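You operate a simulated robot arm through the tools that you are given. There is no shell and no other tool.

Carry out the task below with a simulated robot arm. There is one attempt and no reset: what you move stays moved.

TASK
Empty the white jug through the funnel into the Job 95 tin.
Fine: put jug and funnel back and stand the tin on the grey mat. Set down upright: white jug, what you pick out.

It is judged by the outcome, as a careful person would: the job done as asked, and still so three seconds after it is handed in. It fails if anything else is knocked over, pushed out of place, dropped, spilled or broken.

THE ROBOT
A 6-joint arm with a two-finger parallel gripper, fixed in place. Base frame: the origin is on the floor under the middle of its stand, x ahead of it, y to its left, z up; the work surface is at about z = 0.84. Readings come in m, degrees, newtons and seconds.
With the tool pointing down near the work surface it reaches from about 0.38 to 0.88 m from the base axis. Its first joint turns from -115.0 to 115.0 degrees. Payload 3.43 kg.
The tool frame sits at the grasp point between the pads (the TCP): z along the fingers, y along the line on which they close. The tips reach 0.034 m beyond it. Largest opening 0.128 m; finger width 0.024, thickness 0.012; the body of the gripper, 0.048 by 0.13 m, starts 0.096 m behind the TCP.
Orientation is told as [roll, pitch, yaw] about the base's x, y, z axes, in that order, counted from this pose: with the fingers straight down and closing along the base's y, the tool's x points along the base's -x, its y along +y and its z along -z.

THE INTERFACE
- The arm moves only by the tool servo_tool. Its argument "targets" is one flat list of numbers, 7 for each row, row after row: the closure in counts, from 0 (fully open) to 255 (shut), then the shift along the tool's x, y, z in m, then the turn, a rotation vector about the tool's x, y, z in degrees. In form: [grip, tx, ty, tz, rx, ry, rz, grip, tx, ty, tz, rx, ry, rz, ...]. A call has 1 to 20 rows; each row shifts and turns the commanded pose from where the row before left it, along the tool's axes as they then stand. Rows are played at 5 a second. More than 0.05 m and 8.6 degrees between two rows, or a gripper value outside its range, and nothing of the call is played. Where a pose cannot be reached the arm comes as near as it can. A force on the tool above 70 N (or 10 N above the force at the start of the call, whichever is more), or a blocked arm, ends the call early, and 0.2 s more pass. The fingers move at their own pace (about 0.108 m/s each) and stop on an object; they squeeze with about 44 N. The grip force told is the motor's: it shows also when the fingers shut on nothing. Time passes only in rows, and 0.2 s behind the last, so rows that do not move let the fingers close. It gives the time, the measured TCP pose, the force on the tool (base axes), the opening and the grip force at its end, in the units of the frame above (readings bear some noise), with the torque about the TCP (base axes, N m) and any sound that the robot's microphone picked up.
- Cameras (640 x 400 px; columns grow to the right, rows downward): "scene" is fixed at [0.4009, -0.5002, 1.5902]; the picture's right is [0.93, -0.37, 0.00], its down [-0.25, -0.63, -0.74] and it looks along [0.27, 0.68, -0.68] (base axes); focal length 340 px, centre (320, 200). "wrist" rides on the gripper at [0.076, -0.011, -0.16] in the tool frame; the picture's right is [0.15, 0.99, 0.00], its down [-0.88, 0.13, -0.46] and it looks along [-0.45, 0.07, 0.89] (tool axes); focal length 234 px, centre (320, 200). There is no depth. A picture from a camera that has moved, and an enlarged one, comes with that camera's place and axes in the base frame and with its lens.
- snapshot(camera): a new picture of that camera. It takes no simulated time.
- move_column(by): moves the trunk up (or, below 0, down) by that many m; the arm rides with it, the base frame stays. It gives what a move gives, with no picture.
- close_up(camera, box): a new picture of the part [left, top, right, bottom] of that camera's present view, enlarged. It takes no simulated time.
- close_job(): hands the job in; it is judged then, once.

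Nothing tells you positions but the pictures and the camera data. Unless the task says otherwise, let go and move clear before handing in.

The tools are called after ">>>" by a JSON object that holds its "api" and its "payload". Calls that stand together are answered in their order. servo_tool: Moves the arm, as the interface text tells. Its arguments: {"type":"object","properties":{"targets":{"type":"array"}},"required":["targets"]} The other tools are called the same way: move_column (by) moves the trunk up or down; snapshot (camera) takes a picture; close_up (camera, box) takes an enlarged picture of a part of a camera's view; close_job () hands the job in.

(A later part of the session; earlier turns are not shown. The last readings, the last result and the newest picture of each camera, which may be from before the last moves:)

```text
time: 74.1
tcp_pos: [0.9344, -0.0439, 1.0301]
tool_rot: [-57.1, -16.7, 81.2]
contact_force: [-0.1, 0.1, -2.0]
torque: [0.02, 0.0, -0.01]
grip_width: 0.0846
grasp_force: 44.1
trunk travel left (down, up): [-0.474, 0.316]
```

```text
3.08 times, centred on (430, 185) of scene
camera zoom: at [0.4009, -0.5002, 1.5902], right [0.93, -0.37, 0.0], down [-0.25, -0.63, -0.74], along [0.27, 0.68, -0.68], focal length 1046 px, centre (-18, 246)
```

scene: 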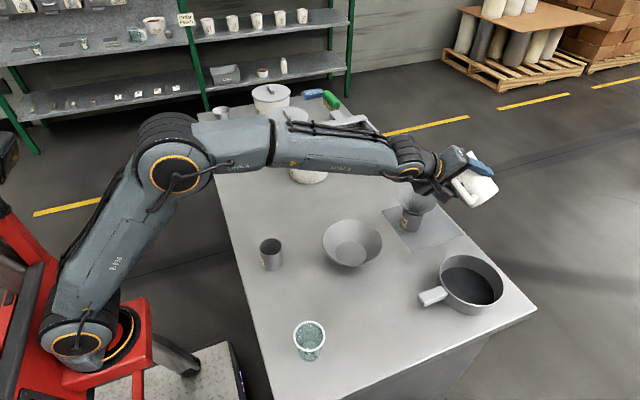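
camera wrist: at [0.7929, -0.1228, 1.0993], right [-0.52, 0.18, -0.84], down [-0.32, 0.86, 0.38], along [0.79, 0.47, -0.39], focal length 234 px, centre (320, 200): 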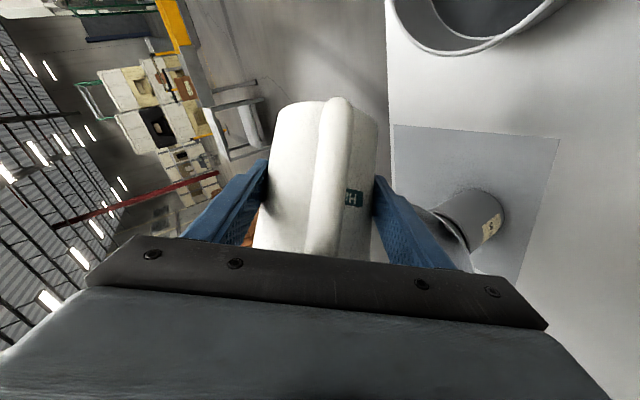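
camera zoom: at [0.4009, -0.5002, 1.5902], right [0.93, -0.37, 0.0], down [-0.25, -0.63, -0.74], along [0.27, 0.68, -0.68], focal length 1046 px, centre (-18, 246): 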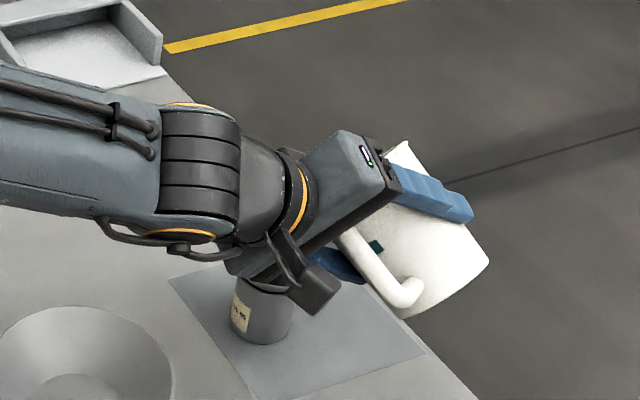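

No reach problem now. I'll roll on to about 75° of tilt while easing the lip toward the funnel's upstream side.

>>> {"api": "servo_tool", "payload": {"targets": [120, -0.0017, 0.0036, 0.0011, 0, 0, -2.5, 120, -0.0017, 0.0036, 0.0011, 0, 0, -2.5, 120, -0.0017, 0.0036, 0.0011, 0, 0, -2.5, 120, -0.0017, 0.0036, 0.0011, 0, 0, -2.5, 120, -0.0017, 0.0036, 0.0011, 0, 0, -2.5, 120, -0.0017, 0.0036, 0.0011, 0, 0, -2.5, 120, -0.0017, 0.0036, 0.0011, 0, 0, -2.5, 120, -0.0017, 0.0036, 0.0011, 0, 0, -2.5, 120, 0, 0, 0, 0, 0, 0]}}

>>> {"api": "snapshot", "payload": {"camera": "wrist"}}

>>> {"api": "close_up", "payload": {"camera": "scene", "box": [360, 120, 500, 250]}}

```text
time: 76.1
tcp_pos: [0.9284, -0.0258, 1.0018]
tool_rot: [-58.7, 0.3, 91.8]
contact_force: [-0.3, 0.0, -2.7]
torque: [0.03, 0.03, 0.02]
grip_width: 0.0847
grasp_force: 44.3
trunk travel left (down, up): [-0.474, 0.316]
```

```text
taken
camera wrist: at [0.8002, -0.1049, 1.0954], right [-0.51, -0.17, -0.84], down [-0.49, 0.87, 0.12], along [0.71, 0.47, -0.52], focal length 234 px, centre (320, 200)
```

wrist: 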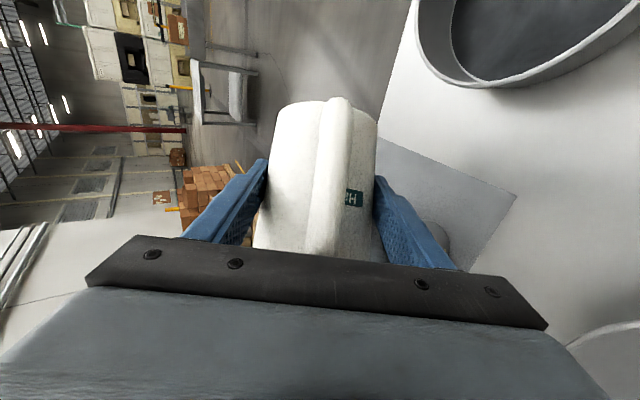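

```text
3.08 times, centred on (430, 185) of scene
camera zoom: at [0.4009, -0.5002, 1.5902], right [0.93, -0.37, 0.0], down [-0.25, -0.63, -0.74], along [0.27, 0.68, -0.68], focal length 1046 px, centre (-18, 246)
```

zoom: 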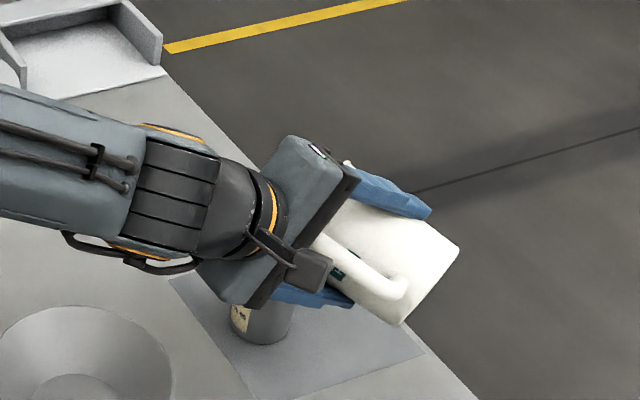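

The jug is at about 75° of tilt, with its lip about 1.4 cm above the funnel mouth and 2 cm upstream of the centre. I'll start a slow pour.

>>> {"api": "servo_tool", "payload": {"targets": [120, -0.00116, -0.0018, -0.0001, 0, 0, -2, 120, -0.00116, -0.0018, -0.0001, 0, 0, -2, 120, -0.00116, -0.0018, -0.0001, 0, 0, -2, 120, -0.00116, -0.0018, -0.0001, 0, 0, -2, 120, 0, 0, 0, 0, 0, 0, 120, 0, 0, 0, 0, 0, 0, 120, 0, 0, 0, 0, 0, 0]}}

>>> {"api": "close_up", "payload": {"camera": "scene", "box": [360, 120, 500, 250]}}

>>> {"api": "snapshot", "payload": {"camera": "wrist"}}

```text
time: 77.7
tcp_pos: [0.9329, -0.0195, 1.0097]
tool_rot: [-58.5, 7.1, 96.0]
contact_force: [0.1, 0.1, -1.8]
torque: [-0.01, 0.02, 0.04]
grip_width: 0.0841
grasp_force: 44.4
trunk travel left (down, up): [-0.474, 0.316]
```

```text
3.08 times, centred on (430, 185) of scene
camera zoom: at [0.4009, -0.5002, 1.5902], right [0.93, -0.37, 0.0], down [-0.25, -0.63, -0.74], along [0.27, 0.68, -0.68], focal length 1046 px, centre (-18, 246)
```

zoom: 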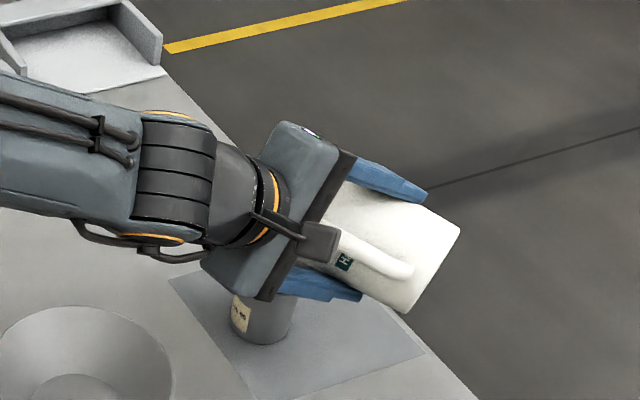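

```text
taken
camera wrist: at [0.809, -0.0974, 1.1108], right [-0.49, -0.3, -0.82], down [-0.55, 0.84, 0.02], along [0.68, 0.46, -0.58], focal length 234 px, centre (320, 200)
```

wrist: 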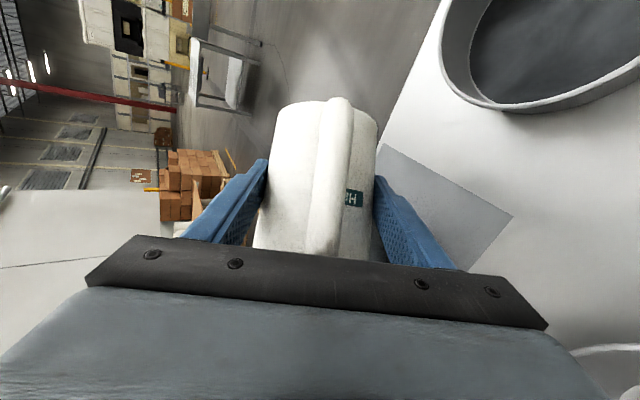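

>>> {"api": "servo_tool", "payload": {"targets": [120, -0.00116, -0.0018, -0.0001, 0, 0, -2, 120, -0.00116, -0.0018, -0.0001, 0, 0, -2, 120, -0.00116, -0.0018, -0.0001, 0, 0, -2, 120, 0, 0, 0, 0, 0, 0, 120, 0, 0, 0, 0, 0, 0, 120, 0, 0, 0, 0, 0, 0, 120, 0, 0, 0, 0, 0, 0]}}

>>> {"api": "close_up", "payload": {"camera": "scene", "box": [360, 120, 500, 250]}}

```text
time: 79.3
tcp_pos: [0.9338, -0.0162, 1.0134]
tool_rot: [-57.9, 12.2, 99.3]
contact_force: [0.1, -0.6, -2.3]
torque: [0.03, -0.01, -0.03]
grip_width: 0.0843
grasp_force: 44.0
trunk travel left (down, up): [-0.474, 0.316]
```

```text
3.08 times, centred on (430, 185) of scene
camera zoom: at [0.4009, -0.5002, 1.5902], right [0.93, -0.37, 0.0], down [-0.25, -0.63, -0.74], along [0.27, 0.68, -0.68], focal length 1046 px, centre (-18, 246)
```

zoom: 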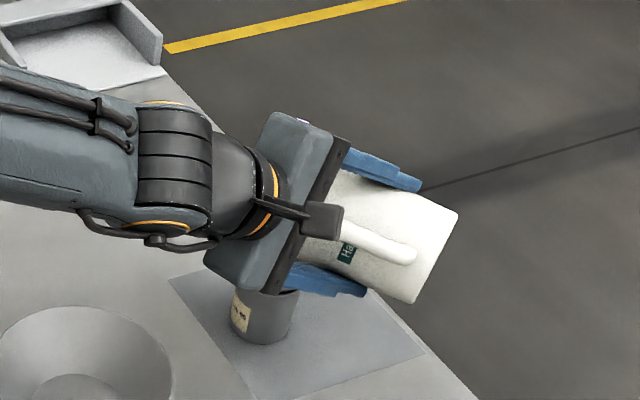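

>>> {"api": "servo_tool", "payload": {"targets": [120, -0.00116, -0.0018, -0.0001, 0, 0, -2, 120, -0.00116, -0.0018, -0.0001, 0, 0, -2, 120, 0, 0, 0, 0, 0, 0, 120, 0, 0, 0, 0, 0, 0, 120, 0, 0, 0, 0, 0, 0, 120, 0, 0, 0, 0, 0, 0, 120, 0, 0, 0, 0, 0, 0]}}

>>> {"api": "close_up", "payload": {"camera": "scene", "box": [360, 120, 500, 250]}}

>>> {"api": "snapshot", "payload": {"camera": "wrist"}}

```text
time: 80.9
tcp_pos: [0.935, -0.0111, 1.0158]
tool_rot: [-57.3, 15.7, 101.5]
contact_force: [-0.7, 0.0, -1.6]
torque: [0.02, 0.05, 0.0]
grip_width: 0.0847
grasp_force: 44.1
trunk travel left (down, up): [-0.474, 0.316]
```

```text
3.08 times, centred on (430, 185) of scene
camera zoom: at [0.4009, -0.5002, 1.5902], right [0.93, -0.37, 0.0], down [-0.25, -0.63, -0.74], along [0.27, 0.68, -0.68], focal length 1046 px, centre (-18, 246)
```

zoom: 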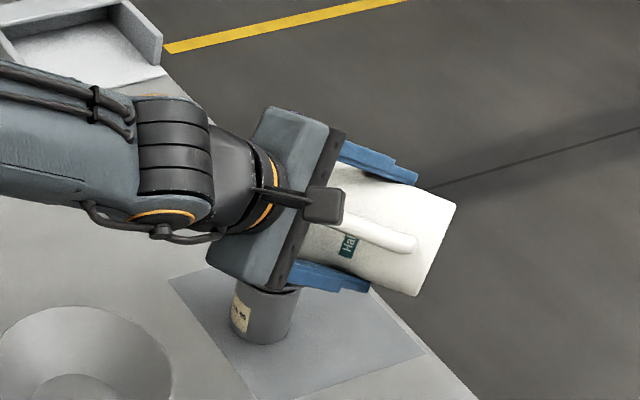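

```text
taken
camera wrist: at [0.8183, -0.0841, 1.128], right [-0.45, -0.46, -0.76], down [-0.62, 0.78, -0.11], along [0.64, 0.43, -0.64], focal length 234 px, centre (320, 200)
```

wrist: 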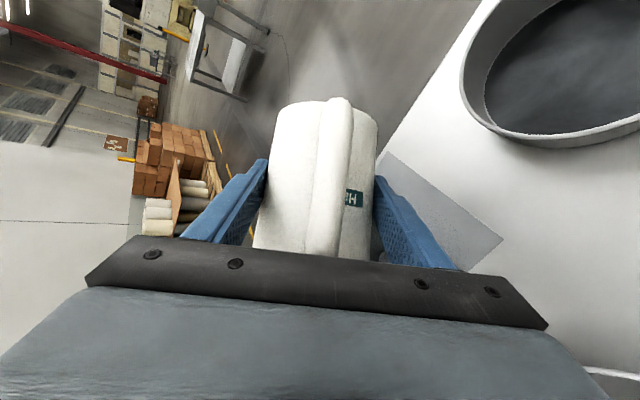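

>>> {"api": "servo_tool", "payload": {"targets": [120, -0.00116, -0.0018, -0.0001, 0, 0, -2, 120, -0.00116, -0.0018, -0.0001, 0, 0, -2, 120, 0, 0, 0, 0, 0, 0, 120, 0, 0, 0, 0, 0, 0, 120, 0, 0, 0, 0, 0, 0, 120, 0, 0, 0, 0, 0, 0, 120, 0, 0, 0, 0, 0, 0]}}

>>> {"api": "close_up", "payload": {"camera": "scene", "box": [360, 120, 500, 250]}}

```text
time: 82.5
tcp_pos: [0.9365, -0.0096, 1.0196]
tool_rot: [-56.7, 18.9, 103.7]
contact_force: [0.1, -0.8, -2.4]
torque: [0.0, 0.01, -0.02]
grip_width: 0.0846
grasp_force: 43.4
trunk travel left (down, up): [-0.474, 0.316]
```

```text
3.08 times, centred on (430, 185) of scene
camera zoom: at [0.4009, -0.5002, 1.5902], right [0.93, -0.37, 0.0], down [-0.25, -0.63, -0.74], along [0.27, 0.68, -0.68], focal length 1046 px, centre (-18, 246)
```

zoom: 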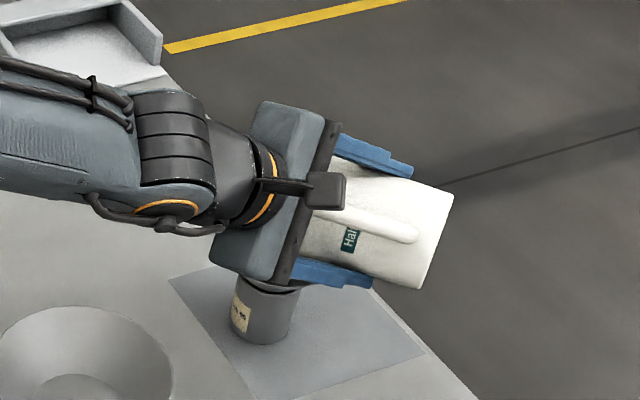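

>>> {"api": "servo_tool", "payload": {"targets": [120, -0.0014, -0.0019, -0.0006, 0, 0, -2, 120, 0, 0, 0, 0, 0, 0, 120, -0.0014, -0.0019, -0.0006, 0, 0, -2, 120, 0, 0, 0, 0, 0, 0, 120, -0.0014, -0.0019, -0.0006, 0, 0, -2, 120, 0, 0, 0, 0, 0, 0, 120, 0, 0, 0, 0, 0, 0, 120, 0, 0, 0, 0, 0, 0, 120, 0, 0, 0, 0, 0, 0]}}

>>> {"api": "close_up", "payload": {"camera": "scene", "box": [360, 120, 500, 250]}}

>>> {"api": "snapshot", "payload": {"camera": "wrist"}}

```text
time: 84.5
tcp_pos: [0.9352, -0.0029, 1.0217]
tool_rot: [-55.3, 24.0, 107.5]
contact_force: [-0.3, 0.1, -0.8]
torque: [0.04, 0.04, 0.0]
grip_width: 0.0845
grasp_force: 43.3
trunk travel left (down, up): [-0.474, 0.316]
```

```text
3.08 times, centred on (430, 185) of scene
camera zoom: at [0.4009, -0.5002, 1.5902], right [0.93, -0.37, 0.0], down [-0.25, -0.63, -0.74], along [0.27, 0.68, -0.68], focal length 1046 px, centre (-18, 246)
```

zoom: 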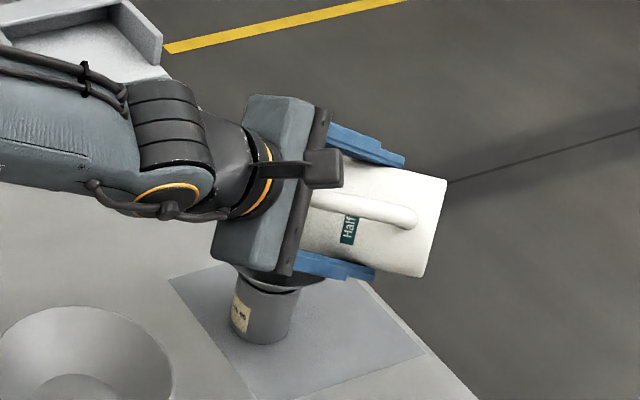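

```text
taken
camera wrist: at [0.8252, -0.0675, 1.1436], right [-0.4, -0.61, -0.68], down [-0.69, 0.69, -0.22], along [0.61, 0.38, -0.7], focal length 234 px, centre (320, 200)
```

wrist: 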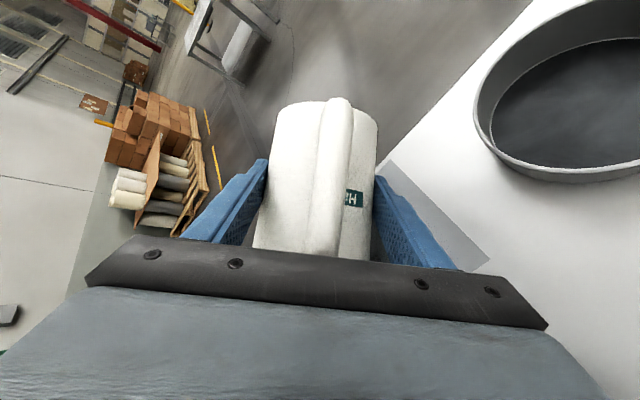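

The weight on the tool is dropping, and there is nothing loose on the mat. I'll continue the slow roll.

>>> {"api": "servo_tool", "payload": {"targets": [120, -0.0014, -0.0019, -0.0006, 0, 0, -2, 120, 0, 0, 0, 0, 0, 0, 120, -0.0014, -0.0019, -0.0006, 0, 0, -2, 120, 0, 0, 0, 0, 0, 0, 120, -0.0014, -0.0019, -0.0006, 0, 0, -2, 120, 0, 0, 0, 0, 0, 0, 120, -0.0014, -0.0019, -0.0006, 0, 0, -2, 120, 0, 0, 0, 0, 0, 0, 120, 0, 0, 0, 0, 0, 0, 120, 0, 0, 0, 0, 0, 0]}}

>>> {"api": "close_up", "payload": {"camera": "scene", "box": [360, 120, 500, 250]}}

```text
time: 86.7
tcp_pos: [0.9355, 0.006, 1.0265]
tool_rot: [-52.9, 30.4, 112.7]
contact_force: [0.8, 0.5, -1.4]
torque: [0.02, 0.01, 0.02]
grip_width: 0.0843
grasp_force: 43.9
trunk travel left (down, up): [-0.474, 0.316]
```

```text
3.08 times, centred on (430, 185) of scene
camera zoom: at [0.4009, -0.5002, 1.5902], right [0.93, -0.37, 0.0], down [-0.25, -0.63, -0.74], along [0.27, 0.68, -0.68], focal length 1046 px, centre (-18, 246)
```

zoom: 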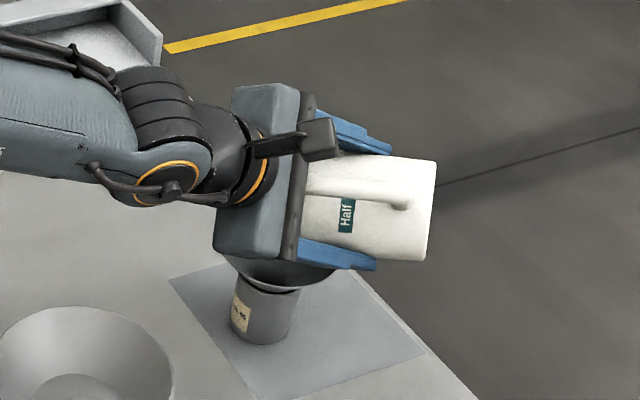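

>>> {"api": "servo_tool", "payload": {"targets": [120, -0.0011, -0.0021, -0.0011, 0, 0, -2, 120, 0, 0, 0, 0, 0, 0, 120, -0.0011, -0.0021, -0.0011, 0, 0, -2, 120, 0, 0, 0, 0, 0, 0, 120, -0.0011, -0.0021, -0.0011, 0, 0, -2, 120, 0, 0, 0, 0, 0, 0, 120, -0.0011, -0.0021, -0.0011, 0, 0, -2, 120, -0.0011, -0.0021, -0.0011, 0, 0, -2, 120, -0.0011, -0.0021, -0.0011, 0, 0, -2, 120, 0, 0, 0, 0, 0, 0, 120, 0, 0, 0, 0, 0, 0]}}

>>> {"api": "close_up", "payload": {"camera": "scene", "box": [360, 120, 500, 250]}}

>>> {"api": "snapshot", "payload": {"camera": "wrist"}}

```text
time: 89.1
tcp_pos: [0.9323, 0.0191, 1.0343]
tool_rot: [-47.4, 39.6, 122.0]
contact_force: [0.1, 0.4, -0.7]
torque: [-0.03, 0.02, 0.0]
grip_width: 0.084
grasp_force: 44.3
trunk travel left (down, up): [-0.474, 0.316]
```

```text
3.08 times, centred on (430, 185) of scene
camera zoom: at [0.4009, -0.5002, 1.5902], right [0.93, -0.37, 0.0], down [-0.25, -0.63, -0.74], along [0.27, 0.68, -0.68], focal length 1046 px, centre (-18, 246)
```

zoom: 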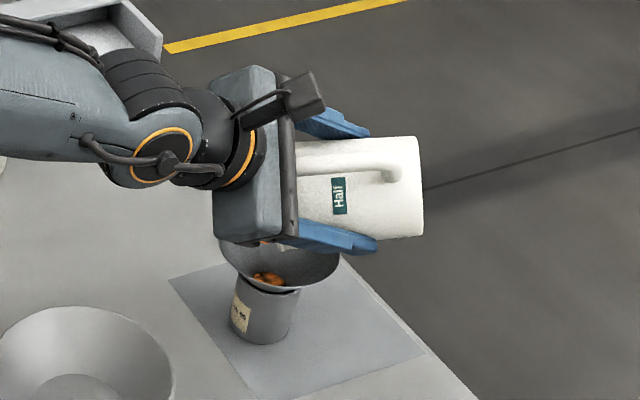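

```text
taken
camera wrist: at [0.8301, -0.0261, 1.1714], right [-0.26, -0.84, -0.47], down [-0.79, 0.46, -0.4], along [0.55, 0.27, -0.79], focal length 234 px, centre (320, 200)
```

wrist: 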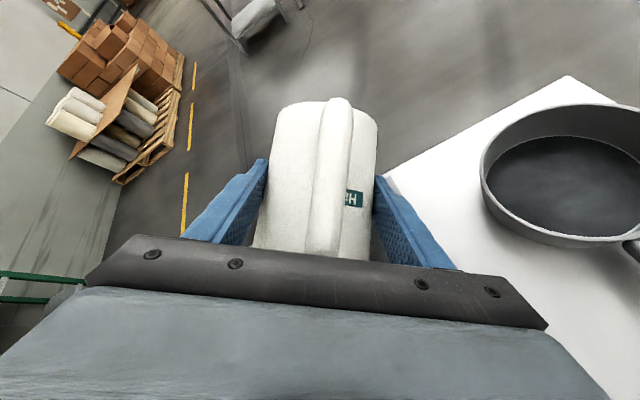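

>>> {"api": "close_up", "payload": {"camera": "scene", "box": [395, 185, 455, 235]}}

```text
8.00 times, centred on (425, 210) of scene
camera zoom: at [0.4009, -0.5002, 1.5902], right [0.93, -0.37, 0.0], down [-0.25, -0.63, -0.74], along [0.27, 0.68, -0.68], focal length 2720 px, centre (-520, 120)
```

zoom: 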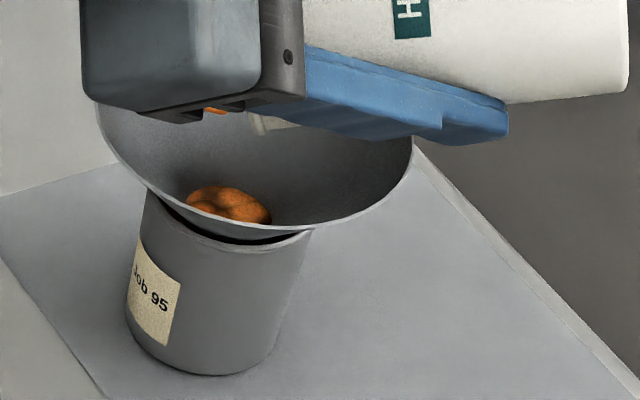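

Some pellets are sitting in the funnel throat, either still draining or lightly jammed. Nothing has spilled. I'll finish tipping the jug slowly so the rest lands in the funnel cone.

>>> {"api": "servo_tool", "payload": {"targets": [120, -0.0011, -0.0021, -0.0011, 0, 0, -2, 120, 0, 0, 0, 0, 0, 0, 120, -0.0011, -0.0021, -0.0011, 0, 0, -2, 120, 0, 0, 0, 0, 0, 0, 120, -0.0011, -0.0021, -0.0011, 0, 0, -2, 120, 0, 0, 0, 0, 0, 0, 120, -0.0011, -0.0021, -0.0011, 0, 0, -2, 120, 0, 0, 0, 0, 0, 0, 120, -0.0011, -0.0021, -0.0011, 0, 0, -2, 120, 0, 0, 0, 0, 0, 0, 120, 0, 0, 0, 0, 0, 0]}}

>>> {"api": "close_up", "payload": {"camera": "scene", "box": [380, 160, 480, 240]}}

>>> {"api": "close_up", "payload": {"camera": "scene", "box": [395, 185, 455, 235]}}

```text
time: 91.5
tcp_pos: [0.9281, 0.0315, 1.0391]
tool_rot: [-40.8, 46.5, 131.9]
contact_force: [-0.6, -0.1, -1.4]
torque: [0.01, 0.0, 0.02]
grip_width: 0.0842
grasp_force: 43.6
trunk travel left (down, up): [-0.474, 0.316]
```

```text
5.00 times, centred on (430, 200) of scene
camera zoom: at [0.4009, -0.5002, 1.5902], right [0.93, -0.37, 0.0], down [-0.25, -0.63, -0.74], along [0.27, 0.68, -0.68], focal length 1700 px, centre (-230, 200)
```

zoom: 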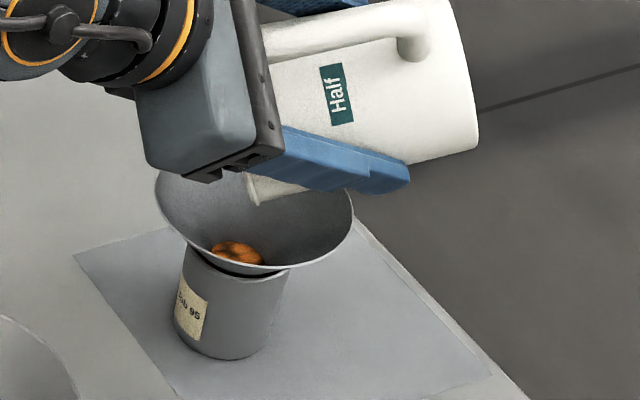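

```text
8.00 times, centred on (425, 210) of scene
camera zoom: at [0.4009, -0.5002, 1.5902], right [0.93, -0.37, 0.0], down [-0.25, -0.63, -0.74], along [0.27, 0.68, -0.68], focal length 2720 px, centre (-520, 120)
```

zoom: 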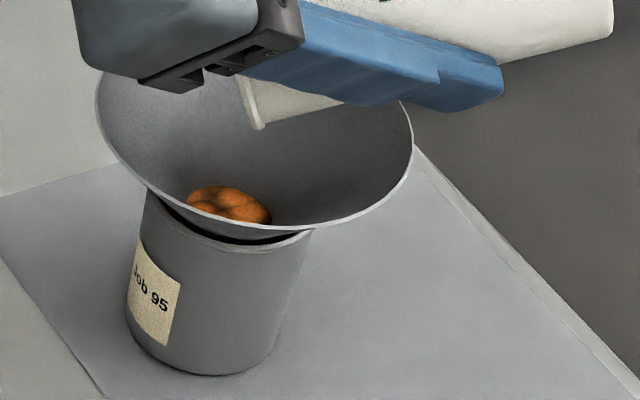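

The jug's lip is right over the funnel and only a few pellets remain visible in the throat. I'll give the jug a gentle wiggle at full tip to be sure it is empty.

>>> {"api": "servo_tool", "payload": {"targets": [120, -0.0005, -0.001, -0.0005, 0, 0, -4, 120, 0, 0, 0, 0, 0, 4, 120, 0, 0, 0, 0, 0, -4, 120, 0, 0, 0, 0, 0, 4, 120, 0, 0, 0, 0, 0, -4, 120, 0, 0, 0, 0, 0, -2, 120, 0, 0, 0, 0, 0, 0, 120, 0, 0, 0, 0, 0, 0, 120, 0, 0, 0, 0, 0, 0]}}

>>> {"api": "close_up", "payload": {"camera": "scene", "box": [380, 160, 480, 240]}}

>>> {"api": "snapshot", "payload": {"camera": "wrist"}}

```text
time: 93.5
tcp_pos: [0.9285, 0.0319, 1.0393]
tool_rot: [-35.4, 50.3, 139.0]
contact_force: [0.1, 0.4, -0.5]
torque: [0.02, -0.03, -0.01]
grip_width: 0.0843
grasp_force: 44.0
trunk travel left (down, up): [-0.474, 0.316]
```

```text
5.00 times, centred on (430, 200) of scene
camera zoom: at [0.4009, -0.5002, 1.5902], right [0.93, -0.37, 0.0], down [-0.25, -0.63, -0.74], along [0.27, 0.68, -0.68], focal length 1700 px, centre (-230, 200)
```

zoom: 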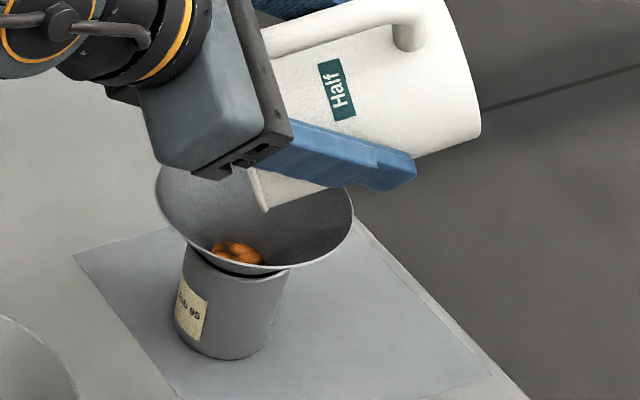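

```text
taken
camera wrist: at [0.8301, 0.0063, 1.1841], right [-0.13, -0.96, -0.25], down [-0.84, 0.24, -0.49], along [0.53, 0.15, -0.83], focal length 234 px, centre (320, 200)
```

wrist: 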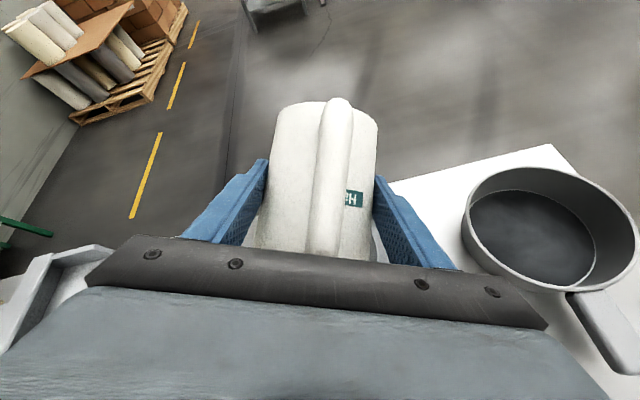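

The jug looks emptied. I'll raise it clear of the funnel and roll it back upright.

>>> {"api": "move_column", "payload": {"by": 0.08}}

>>> {"api": "servo_tool", "payload": {"targets": [120, 0, 0, 0, 0, 0, 5, 120, 0, 0, 0, 0, 0, 7, 120, 0, 0, 0, 0, 0, 7, 120, 0, 0, 0, 0, 0, 7, 120, 0, 0, 0, 0, 0, 7, 120, 0, 0, 0, 0, 0, 7, 120, 0, 0, 0, 0, 0, 7, 120, 0, 0, 0, 0, 0, 7, 120, 0, 0, 0, 0, 0, 7, 120, 0, 0, 0, 0, 0, 7, 120, 0, 0, 0, 0, 0, 7, 120, 0, 0, 0, 0, 0, 7, 120, 0, 0, 0, 0, 0, 5, 120, 0, 0, 0, 0, 0, 0]}}

>>> {"api": "snapshot", "payload": {"camera": "scene"}}

>>> {"api": "close_up", "payload": {"camera": "scene", "box": [380, 160, 480, 240]}}

```text
time: 94.7
tcp_pos: [0.9291, 0.0323, 1.1191]
tool_rot: [-35.4, 50.3, 139.1]
contact_force: [0.9, -0.4, 0.0]
torque: [0.02, -0.01, -0.02]
grip_width: 0.0841
grasp_force: 43.9
trunk travel left (down, up): [-0.554, 0.236]
```

```text
time: 97.7
tcp_pos: [0.9285, 0.0324, 1.1197]
tool_rot: [-56.6, -19.3, 79.5]
contact_force: [-0.3, -0.4, -0.2]
torque: [0.05, 0.02, 0.01]
grip_width: 0.0843
grasp_force: 44.1
trunk travel left (down, up): [-0.554, 0.236]
```

```text
taken
```

scene: 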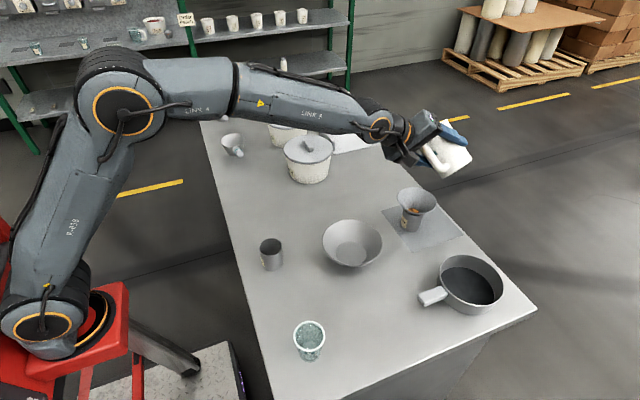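

```text
5.00 times, centred on (430, 200) of scene
camera zoom: at [0.4009, -0.5002, 1.5902], right [0.93, -0.37, 0.0], down [-0.25, -0.63, -0.74], along [0.27, 0.68, -0.68], focal length 1700 px, centre (-230, 200)
```

zoom: 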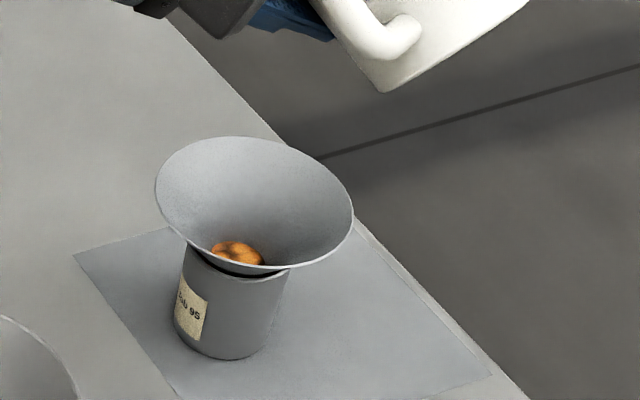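

>>> {"api": "servo_tool", "payload": {"targets": [120, 0, 0, 0, 0, 0, 6.7, 120, 0, 0, 0, 0, 0, 6.7, 120, 0, 0, 0, 0, 0, 6.7, 120, 0, 0, 0, 0, 0, 6.7, 120, 0, 0, 0, 0, 0, 6.7, 120, 0, 0, 0, 0, 0, 6.7, 120, 0, 0, 0, 0, 0, 6.7, 120, 0, 0, 0, 0, 0, 6.7, 120, 0, 0, 0, 0, 0, 6.7, 120, 0, 0, 0, 0, 0, 6.7, 120, 0, 0, 0, 0, 0, 0]}}

>>> {"api": "snapshot", "payload": {"camera": "scene"}}

>>> {"api": "snapshot", "payload": {"camera": "wrist"}}

```text
time: 100.1
tcp_pos: [0.9276, 0.0312, 1.1184]
tool_rot: [-0.3, -58.7, 2.2]
contact_force: [-0.4, -0.2, -0.4]
torque: [0.04, -0.05, 0.0]
grip_width: 0.0842
grasp_force: 44.0
trunk travel left (down, up): [-0.554, 0.236]
```

```text
taken
```

scene: 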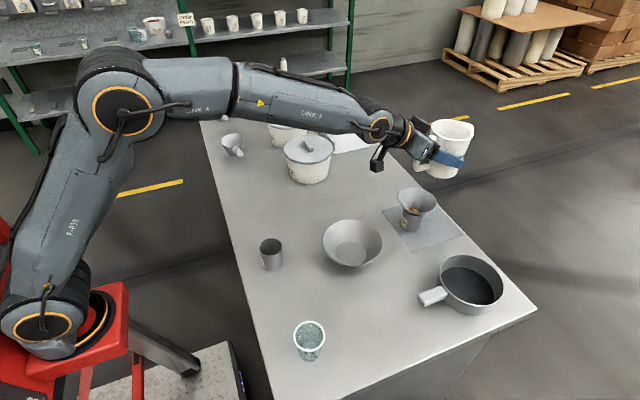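

```text
taken
camera wrist: at [0.7522, 0.015, 1.1373], right [-0.11, 0.99, -0.13], down [0.06, 0.14, 0.99], along [0.99, 0.1, -0.08], focal length 234 px, centre (320, 200)
```

wrist: 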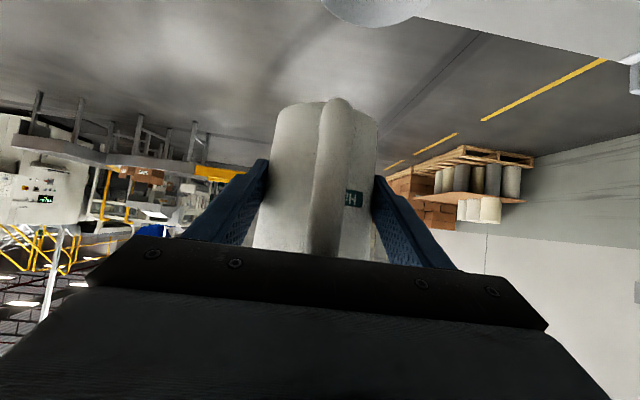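

The jug is upright again and still well held. I'll yaw the tool to the original azimuth of 60° and travel back toward the jug's spot.

>>> {"api": "servo_tool", "payload": {"targets": [120, 0, 0, 0, -5.487, 0, -3.336, 120, 0, 0, 0, -5.487, 0, -3.336, 120, 0, 0, 0, -5.487, 0, -3.336, 120, 0, 0, 0, -5.487, 0, -3.336, 120, 0, 0, 0, -5.487, 0, -3.336, 120, 0, 0, 0, -5.487, 0, -3.336, 120, 0, 0, 0, -5.487, 0, -3.336, 120, 0, 0, 0, -5.487, 0, -3.336, 120, 0, 0, 0, -5.487, 0, -3.336, 120, 0, 0, 0, 0, -1.4, 0, 120, 0, 0, 0, 0, 0, 0]}}

>>> {"api": "servo_tool", "payload": {"targets": [120, 0.0006, 0.0371, -0.0011, 0, 0, 0, 120, 0.0006, 0.0371, -0.0011, 0, 0, 0, 120, 0.0006, 0.0371, -0.0011, 0, 0, 0, 120, 0.0006, 0.0371, -0.0011, 0, 0, 0, 120, 0.0006, 0.0371, -0.0011, 0, 0, 0, 120, 0.0006, 0.0371, -0.0011, 0, 0, 0, 120, 0.0006, 0.0371, -0.0011, 0, 0, 0, 120, 0.0006, 0.0371, -0.0011, 0, 0, 0, 120, 0.0006, 0.0371, -0.0011, 0, 0, 0, 120, 0.0006, 0.0371, -0.0011, 0, 0, 0, 120, 0.0006, 0.0371, -0.0011, 0, 0, 0, 120, 0.0006, 0.0371, -0.0011, 0, 0, 0, 120, 0.0006, 0.0371, -0.0011, 0, 0, 0, 120, 0, 0, 0, 0, 0, 0]}}

>>> {"api": "snapshot", "payload": {"camera": "scene"}}

>>> {"api": "snapshot", "payload": {"camera": "wrist"}}

```text
time: 102.5
tcp_pos: [0.9281, 0.0314, 1.1186]
tool_rot: [0.5, -59.4, 56.4]
contact_force: [-0.5, 0.4, -0.6]
torque: [-0.04, -0.01, 0.01]
grip_width: 0.0842
grasp_force: 43.8
out of reach, approached as far as the arm can: row 1
trunk travel left (down, up): [-0.554, 0.236]
```

```text
time: 105.5
tcp_pos: [0.5146, 0.2821, 1.1211]
tool_rot: [0.5, -59.3, 56.4]
contact_force: [0.6, -0.4, -1.9]
torque: [-0.02, 0.01, 0.0]
grip_width: 0.0841
grasp_force: 44.2
trunk travel left (down, up): [-0.554, 0.236]
```

```text
taken
```

scene: 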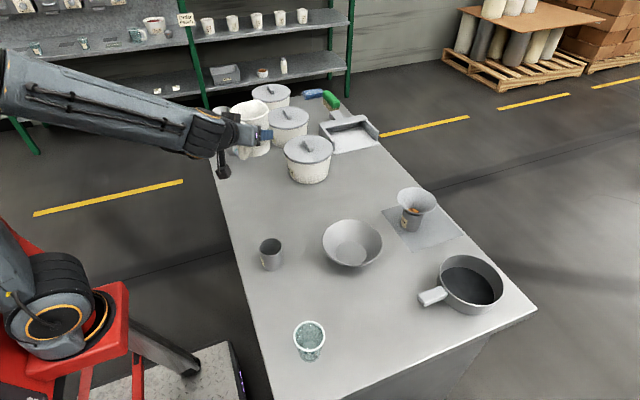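

```text
taken
camera wrist: at [0.4283, 0.1289, 1.1363], right [-0.87, 0.48, -0.12], down [-0.07, 0.12, 0.99], along [0.49, 0.87, -0.06], focal length 234 px, centre (320, 200)
```

wrist: 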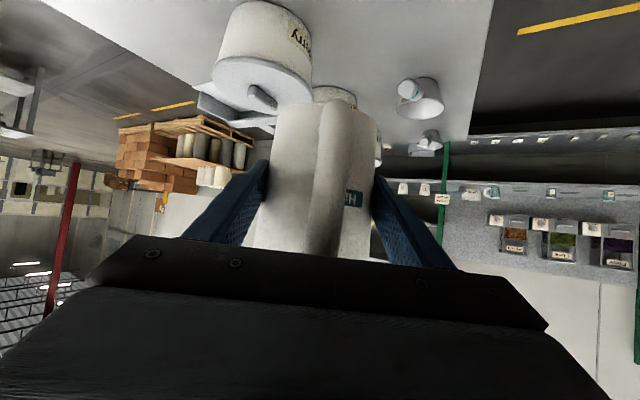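

I'm back above the jug's place. I'll correct the small orientation and position offsets to match the original grasp pose, then lower partway.

>>> {"api": "servo_tool", "payload": {"targets": [120, 0.0138, -0.0028, -0.0233, -2.6, -0.8, -1.84, 120, 0, 0, 0, 0, 0, 0]}}

>>> {"api": "servo_tool", "payload": {"targets": [120, 0.0289, 0, 0.0166, 0, 0, 0, 120, 0.0289, 0, 0.0166, 0, 0, 0, 120, 0.0289, 0, 0.0166, 0, 0, 0, 120, 0, 0, 0, 0, 0, 0]}}

```text
time: 106.1
tcp_pos: [0.5036, 0.258, 1.1207]
tool_rot: [-0.1, -60.2, 60.1]
contact_force: [0.1, 0.2, -1.6]
torque: [-0.04, -0.02, -0.02]
grip_width: 0.0838
grasp_force: 43.8
trunk travel left (down, up): [-0.554, 0.236]
```

```text
time: 107.1
tcp_pos: [0.5035, 0.2591, 1.0208]
tool_rot: [0.0, -60.2, 60.1]
contact_force: [0.0, -0.5, -0.2]
torque: [0.0, -0.01, -0.02]
grip_width: 0.084
grasp_force: 43.8
trunk travel left (down, up): [-0.554, 0.236]
```

>>> {"api": "move_column", "payload": {"by": -0.105}}

>>> {"api": "snapshot", "payload": {"camera": "wrist"}}

>>> {"api": "close_up", "payload": {"camera": "scene", "box": [190, 150, 320, 260]}}

```text
time: 108.5
tcp_pos: [0.5033, 0.2582, 0.9162]
tool_rot: [-0.1, -60.2, 60.2]
contact_force: [0.3, 0.4, -0.4]
torque: [0.0, 0.02, 0.0]
grip_width: 0.0842
grasp_force: 44.0
trunk travel left (down, up): [-0.449, 0.341]
```

```text
taken
camera wrist: at [0.4242, 0.0995, 0.9299], right [-0.89, 0.43, -0.13], down [-0.09, 0.1, 0.99], along [0.44, 0.9, -0.05], focal length 234 px, centre (320, 200)
```

wrist: 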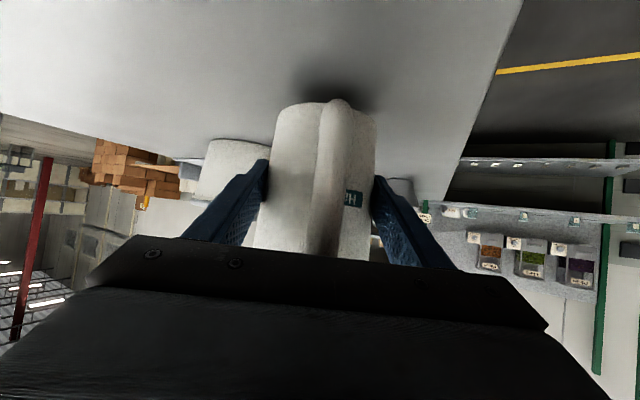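

```text
3.64 times, centred on (255, 205) of scene
camera zoom: at [0.4009, -0.5002, 1.5902], right [0.93, -0.37, 0.0], down [-0.25, -0.63, -0.74], along [0.27, 0.68, -0.68], focal length 1236 px, centre (556, 182)
```

zoom: 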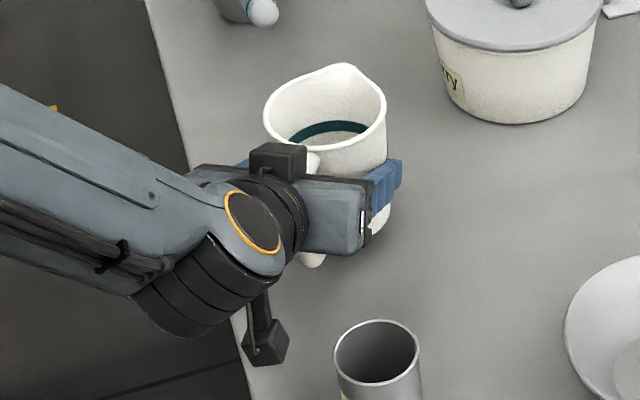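

The jug has shifted up only a few millimetres in the grip. I'll lower it gently in small steps until it touches the table.

>>> {"api": "servo_tool", "payload": {"targets": [120, 0.0026, 0, 0.0015, 0, 0, 0, 120, 0.0026, 0, 0.0015, 0, 0, 0, 120, 0.0026, 0, 0.0015, 0, 0, 0, 120, 0.00087, 0, 0.0005, 0, 0, 0, 120, 0, 0, 0, 0, 0, 0]}}

```text
time: 109.7
tcp_pos: [0.5026, 0.2573, 0.9065]
tool_rot: [0.0, -60.2, 60.1]
contact_force: [0.3, 0.1, -0.8]
torque: [0.0, -0.03, -0.03]
grip_width: 0.084
grasp_force: 44.4
trunk travel left (down, up): [-0.449, 0.341]
```

>>> {"api": "servo_tool", "payload": {"targets": [120, 0.00087, 0, 0.0005, 0, 0, 0, 120, 0.00087, 0, 0.0005, 0, 0, 0, 120, 0.00087, 0, 0.0005, 0, 0, 0, 120, 0, 0, 0, 0, 0, 0]}}

>>> {"api": "close_up", "payload": {"camera": "wrist", "box": [240, 70, 400, 170]}}

```text
time: 110.7
tcp_pos: [0.5037, 0.2579, 0.9024]
tool_rot: [-0.1, -60.2, 60.1]
contact_force: [-0.3, 0.3, -1.0]
torque: [0.03, -0.01, -0.03]
grip_width: 0.0842
grasp_force: 43.8
trunk travel left (down, up): [-0.449, 0.341]
```

```text
4.00 times, centred on (320, 120) of wrist
camera zoom: at [0.424, 0.0995, 0.9166], right [-0.89, 0.43, -0.13], down [-0.09, 0.1, 0.99], along [0.44, 0.9, -0.05], focal length 937 px, centre (320, 520)
```

zoom: 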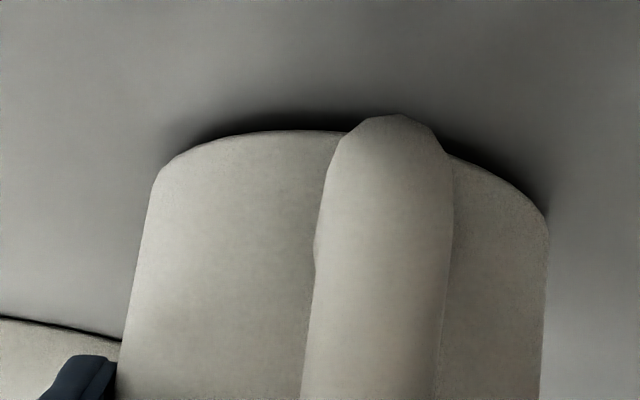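

>>> {"api": "servo_tool", "payload": {"targets": [120, 0.00087, 0, 0.0005, 0, 0, 0, 120, 0, 0, 0, 0, 0, 0, 120, 0.00087, 0, 0.0005, 0, 0, 0, 120, 0, 0, 0, 0, 0, 0]}}

>>> {"api": "close_up", "payload": {"camera": "wrist", "box": [240, 70, 400, 170]}}

```text
time: 111.7
tcp_pos: [0.5023, 0.2577, 0.9014]
tool_rot: [0.0, -60.2, 60.2]
contact_force: [-0.5, 0.2, -0.9]
torque: [0.0, 0.02, -0.02]
grip_width: 0.0843
grasp_force: 44.0
trunk travel left (down, up): [-0.449, 0.341]
```

```text
4.00 times, centred on (320, 120) of wrist
camera zoom: at [0.424, 0.0993, 0.9145], right [-0.89, 0.43, -0.13], down [-0.09, 0.1, 0.99], along [0.44, 0.9, -0.05], focal length 937 px, centre (320, 520)
```

zoom: 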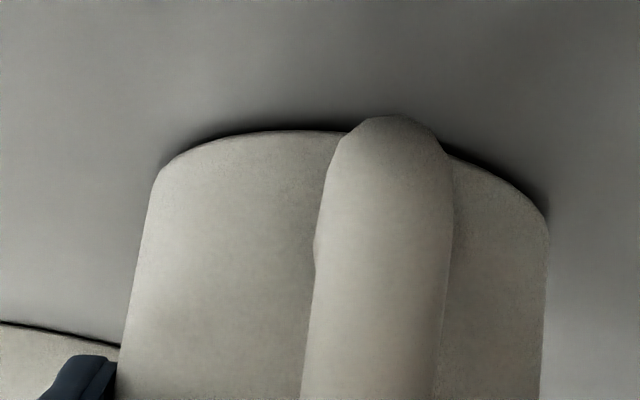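

>>> {"api": "servo_tool", "payload": {"targets": [120, 0.00087, 0, 0.0005, 0, 0, 0, 120, 0, 0, 0, 0, 0, 0, 120, 0.00087, 0, 0.0005, 0, 0, 0, 120, 0, 0, 0, 0, 0, 0]}}

>>> {"api": "close_up", "payload": {"camera": "wrist", "box": [240, 70, 400, 170]}}

```text
time: 112.7
tcp_pos: [0.5028, 0.2578, 0.8994]
tool_rot: [-0.1, -60.3, 60.1]
contact_force: [-0.9, -1.1, 9.8]
torque: [-0.2, 0.13, -0.02]
grip_width: 0.0841
grasp_force: 44.2
trunk travel left (down, up): [-0.449, 0.341]
```

```text
4.00 times, centred on (320, 120) of wrist
camera zoom: at [0.4243, 0.0992, 0.9132], right [-0.89, 0.43, -0.13], down [-0.09, 0.1, 0.99], along [0.44, 0.9, -0.05], focal length 937 px, centre (320, 520)
```

zoom: 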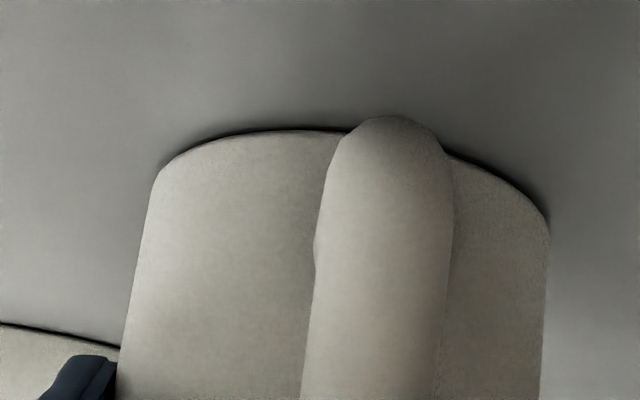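

The jug has touched down (about 10 N). I'll open the fingers and rise straight up.

>>> {"api": "servo_tool", "payload": {"targets": [80, 0, 0, 0, 0, 0, 0, 40, 0, 0, 0, 0, 0, 0, 0, 0, 0, 0, 0, 0, 0, 0, 0, 0, 0, 0, 0, 0, 0, 0, 0, 0, 0, 0, 0]}}

>>> {"api": "snapshot", "payload": {"camera": "wrist"}}

>>> {"api": "close_up", "payload": {"camera": "scene", "box": [190, 150, 320, 260]}}

```text
time: 113.9
tcp_pos: [0.5023, 0.2579, 0.9003]
tool_rot: [-0.1, -60.2, 60.1]
contact_force: [0.5, -0.3, -0.4]
torque: [-0.02, 0.0, -0.03]
grip_width: 0.128
grasp_force: 0.2
trunk travel left (down, up): [-0.449, 0.341]
```

```text
taken
camera wrist: at [0.4242, 0.0991, 0.9126], right [-0.89, 0.43, -0.13], down [-0.09, 0.1, 0.99], along [0.44, 0.9, -0.05], focal length 234 px, centre (320, 200)
```

wrist: 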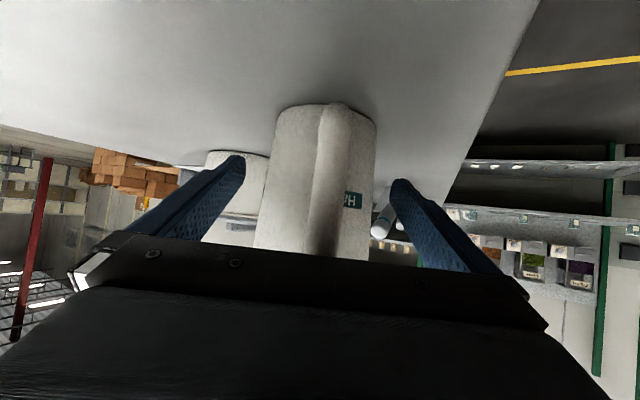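

```text
3.64 times, centred on (255, 205) of scene
camera zoom: at [0.4009, -0.5002, 1.5902], right [0.93, -0.37, 0.0], down [-0.25, -0.63, -0.74], along [0.27, 0.68, -0.68], focal length 1236 px, centre (556, 182)
```

zoom: 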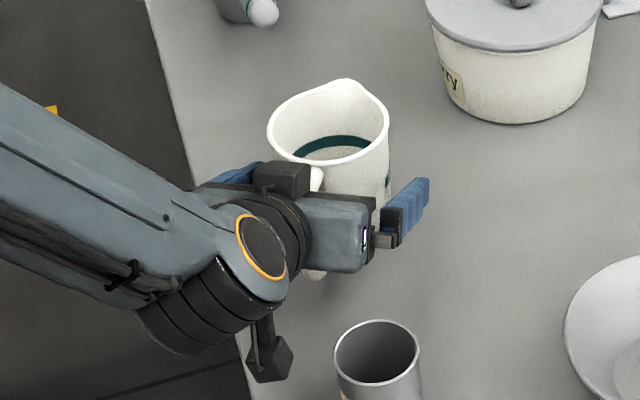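

The jug stands upright within a few millimetres of its original place. I'll rise clear and look inside it.

>>> {"api": "move_column", "payload": {"by": 0.2}}

>>> {"api": "snapshot", "payload": {"camera": "wrist"}}

>>> {"api": "close_up", "payload": {"camera": "scene", "box": [210, 160, 310, 240]}}

```text
time: 116.0
tcp_pos: [0.5033, 0.2568, 1.1002]
tool_rot: [0.0, -60.2, 60.1]
contact_force: [0.3, -0.1, -0.6]
torque: [-0.01, -0.05, -0.02]
grip_width: 0.1279
grasp_force: 0.0
trunk travel left (down, up): [-0.649, 0.141]
```

```text
taken
camera wrist: at [0.4242, 0.0993, 1.1125], right [-0.89, 0.43, -0.13], down [-0.09, 0.1, 0.99], along [0.44, 0.9, -0.05], focal length 234 px, centre (320, 200)
```

wrist: 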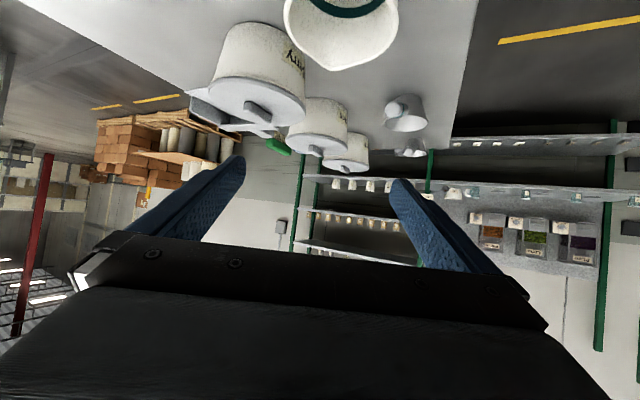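

```text
5.00 times, centred on (260, 200) of scene
camera zoom: at [0.4009, -0.5002, 1.5902], right [0.93, -0.37, 0.0], down [-0.25, -0.63, -0.74], along [0.27, 0.68, -0.68], focal length 1700 px, centre (620, 200)
```

zoom: 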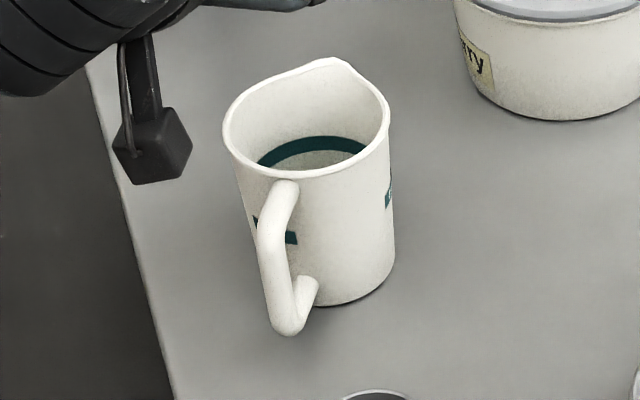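

>>> {"api": "servo_tool", "payload": {"targets": [0, 0, 0, 0, 0, 8, 0, 0, 0, 0, 0, 0, 8, 0, 0, 0, 0, 0, 0, 8, 0, 0, 0, 0, 0, 0, 8, 0, 0, 0, 0, 0, 0, 8, 0, 0, 0, 0, 0, 0, 0, 0]}}

>>> {"api": "snapshot", "payload": {"camera": "wrist"}}

>>> {"api": "close_up", "payload": {"camera": "wrist", "box": [260, 40, 420, 150]}}

```text
time: 117.4
tcp_pos: [0.5027, 0.2576, 1.0997]
tool_rot: [0.0, -20.1, 59.9]
contact_force: [0.2, -0.1, -0.6]
torque: [-0.01, 0.03, 0.0]
grip_width: 0.1281
grasp_force: 0.0
trunk travel left (down, up): [-0.649, 0.141]
```

```text
taken
camera wrist: at [0.4491, 0.1427, 1.2227], right [-0.93, 0.38, -0.05], down [0.22, 0.65, 0.73], along [0.31, 0.67, -0.68], focal length 234 px, centre (320, 200)
```

wrist: 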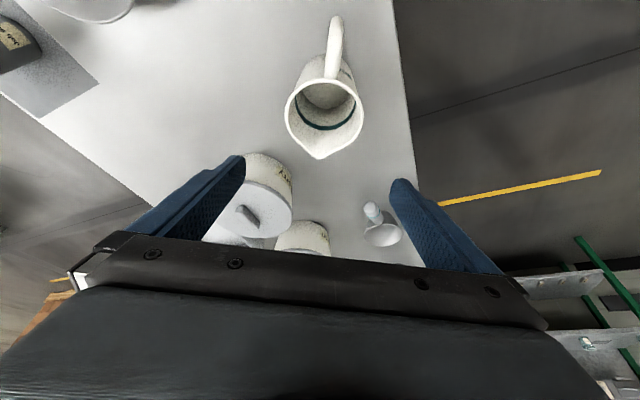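

```text
3.64 times, centred on (340, 95) of wrist
camera zoom: at [0.4491, 0.1427, 1.2227], right [-0.93, 0.38, -0.05], down [0.22, 0.65, 0.73], along [0.31, 0.67, -0.68], focal length 852 px, centre (247, 582)
```

zoom: 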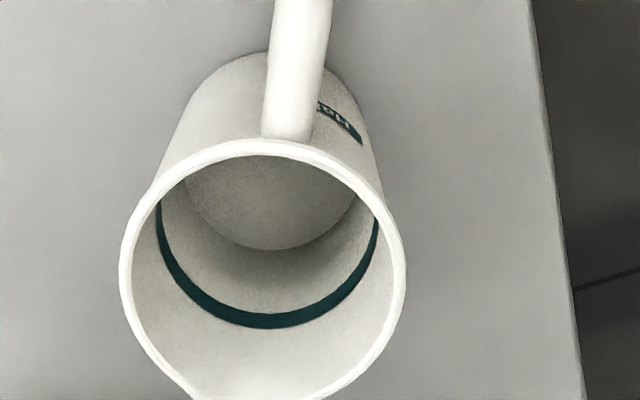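

The far half of the jug bottom is clean. I'll look from more directly overhead to confirm that the near half is empty too.

>>> {"api": "servo_tool", "payload": {"targets": [0, -0.0376, 0, 0.0137, 0, 6.7, 0, 0, 0, 0, 0, 0, 6.7, 0, 0, 0, 0, 0, 0, 6.7, 0, 0, 0, 0, 0, 0, 0, 0]}}

>>> {"api": "snapshot", "payload": {"camera": "wrist"}}

>>> {"api": "close_up", "payload": {"camera": "wrist", "box": [270, 90, 400, 190]}}

```text
time: 118.4
tcp_pos: [0.5226, 0.292, 1.0991]
tool_rot: [-0.1, -0.1, 60.0]
contact_force: [0.4, -0.7, -0.6]
torque: [-0.03, 0.01, -0.01]
grip_width: 0.1281
grasp_force: 0.0
trunk travel left (down, up): [-0.649, 0.141]
```

```text
taken
camera wrist: at [0.494, 0.2211, 1.2587], right [-0.93, 0.37, 0.0], down [0.33, 0.83, 0.46], along [0.17, 0.42, -0.89], focal length 234 px, centre (320, 200)
```

wrist: 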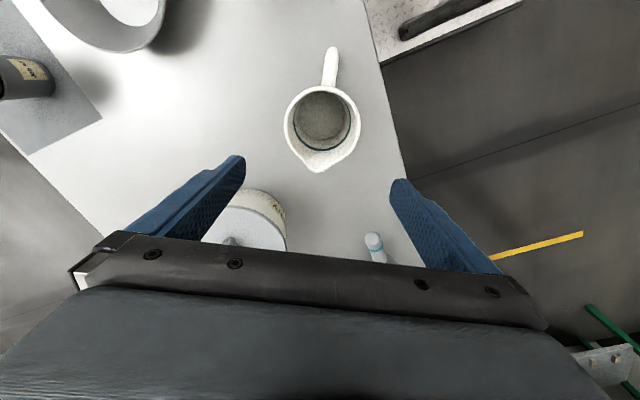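

```text
4.00 times, centred on (335, 140) of wrist
camera zoom: at [0.494, 0.2211, 1.2587], right [-0.93, 0.37, 0.0], down [0.33, 0.83, 0.46], along [0.17, 0.42, -0.89], focal length 937 px, centre (260, 440)
```

zoom: 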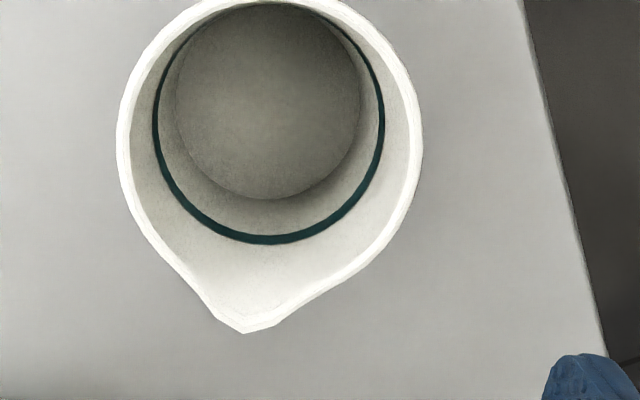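

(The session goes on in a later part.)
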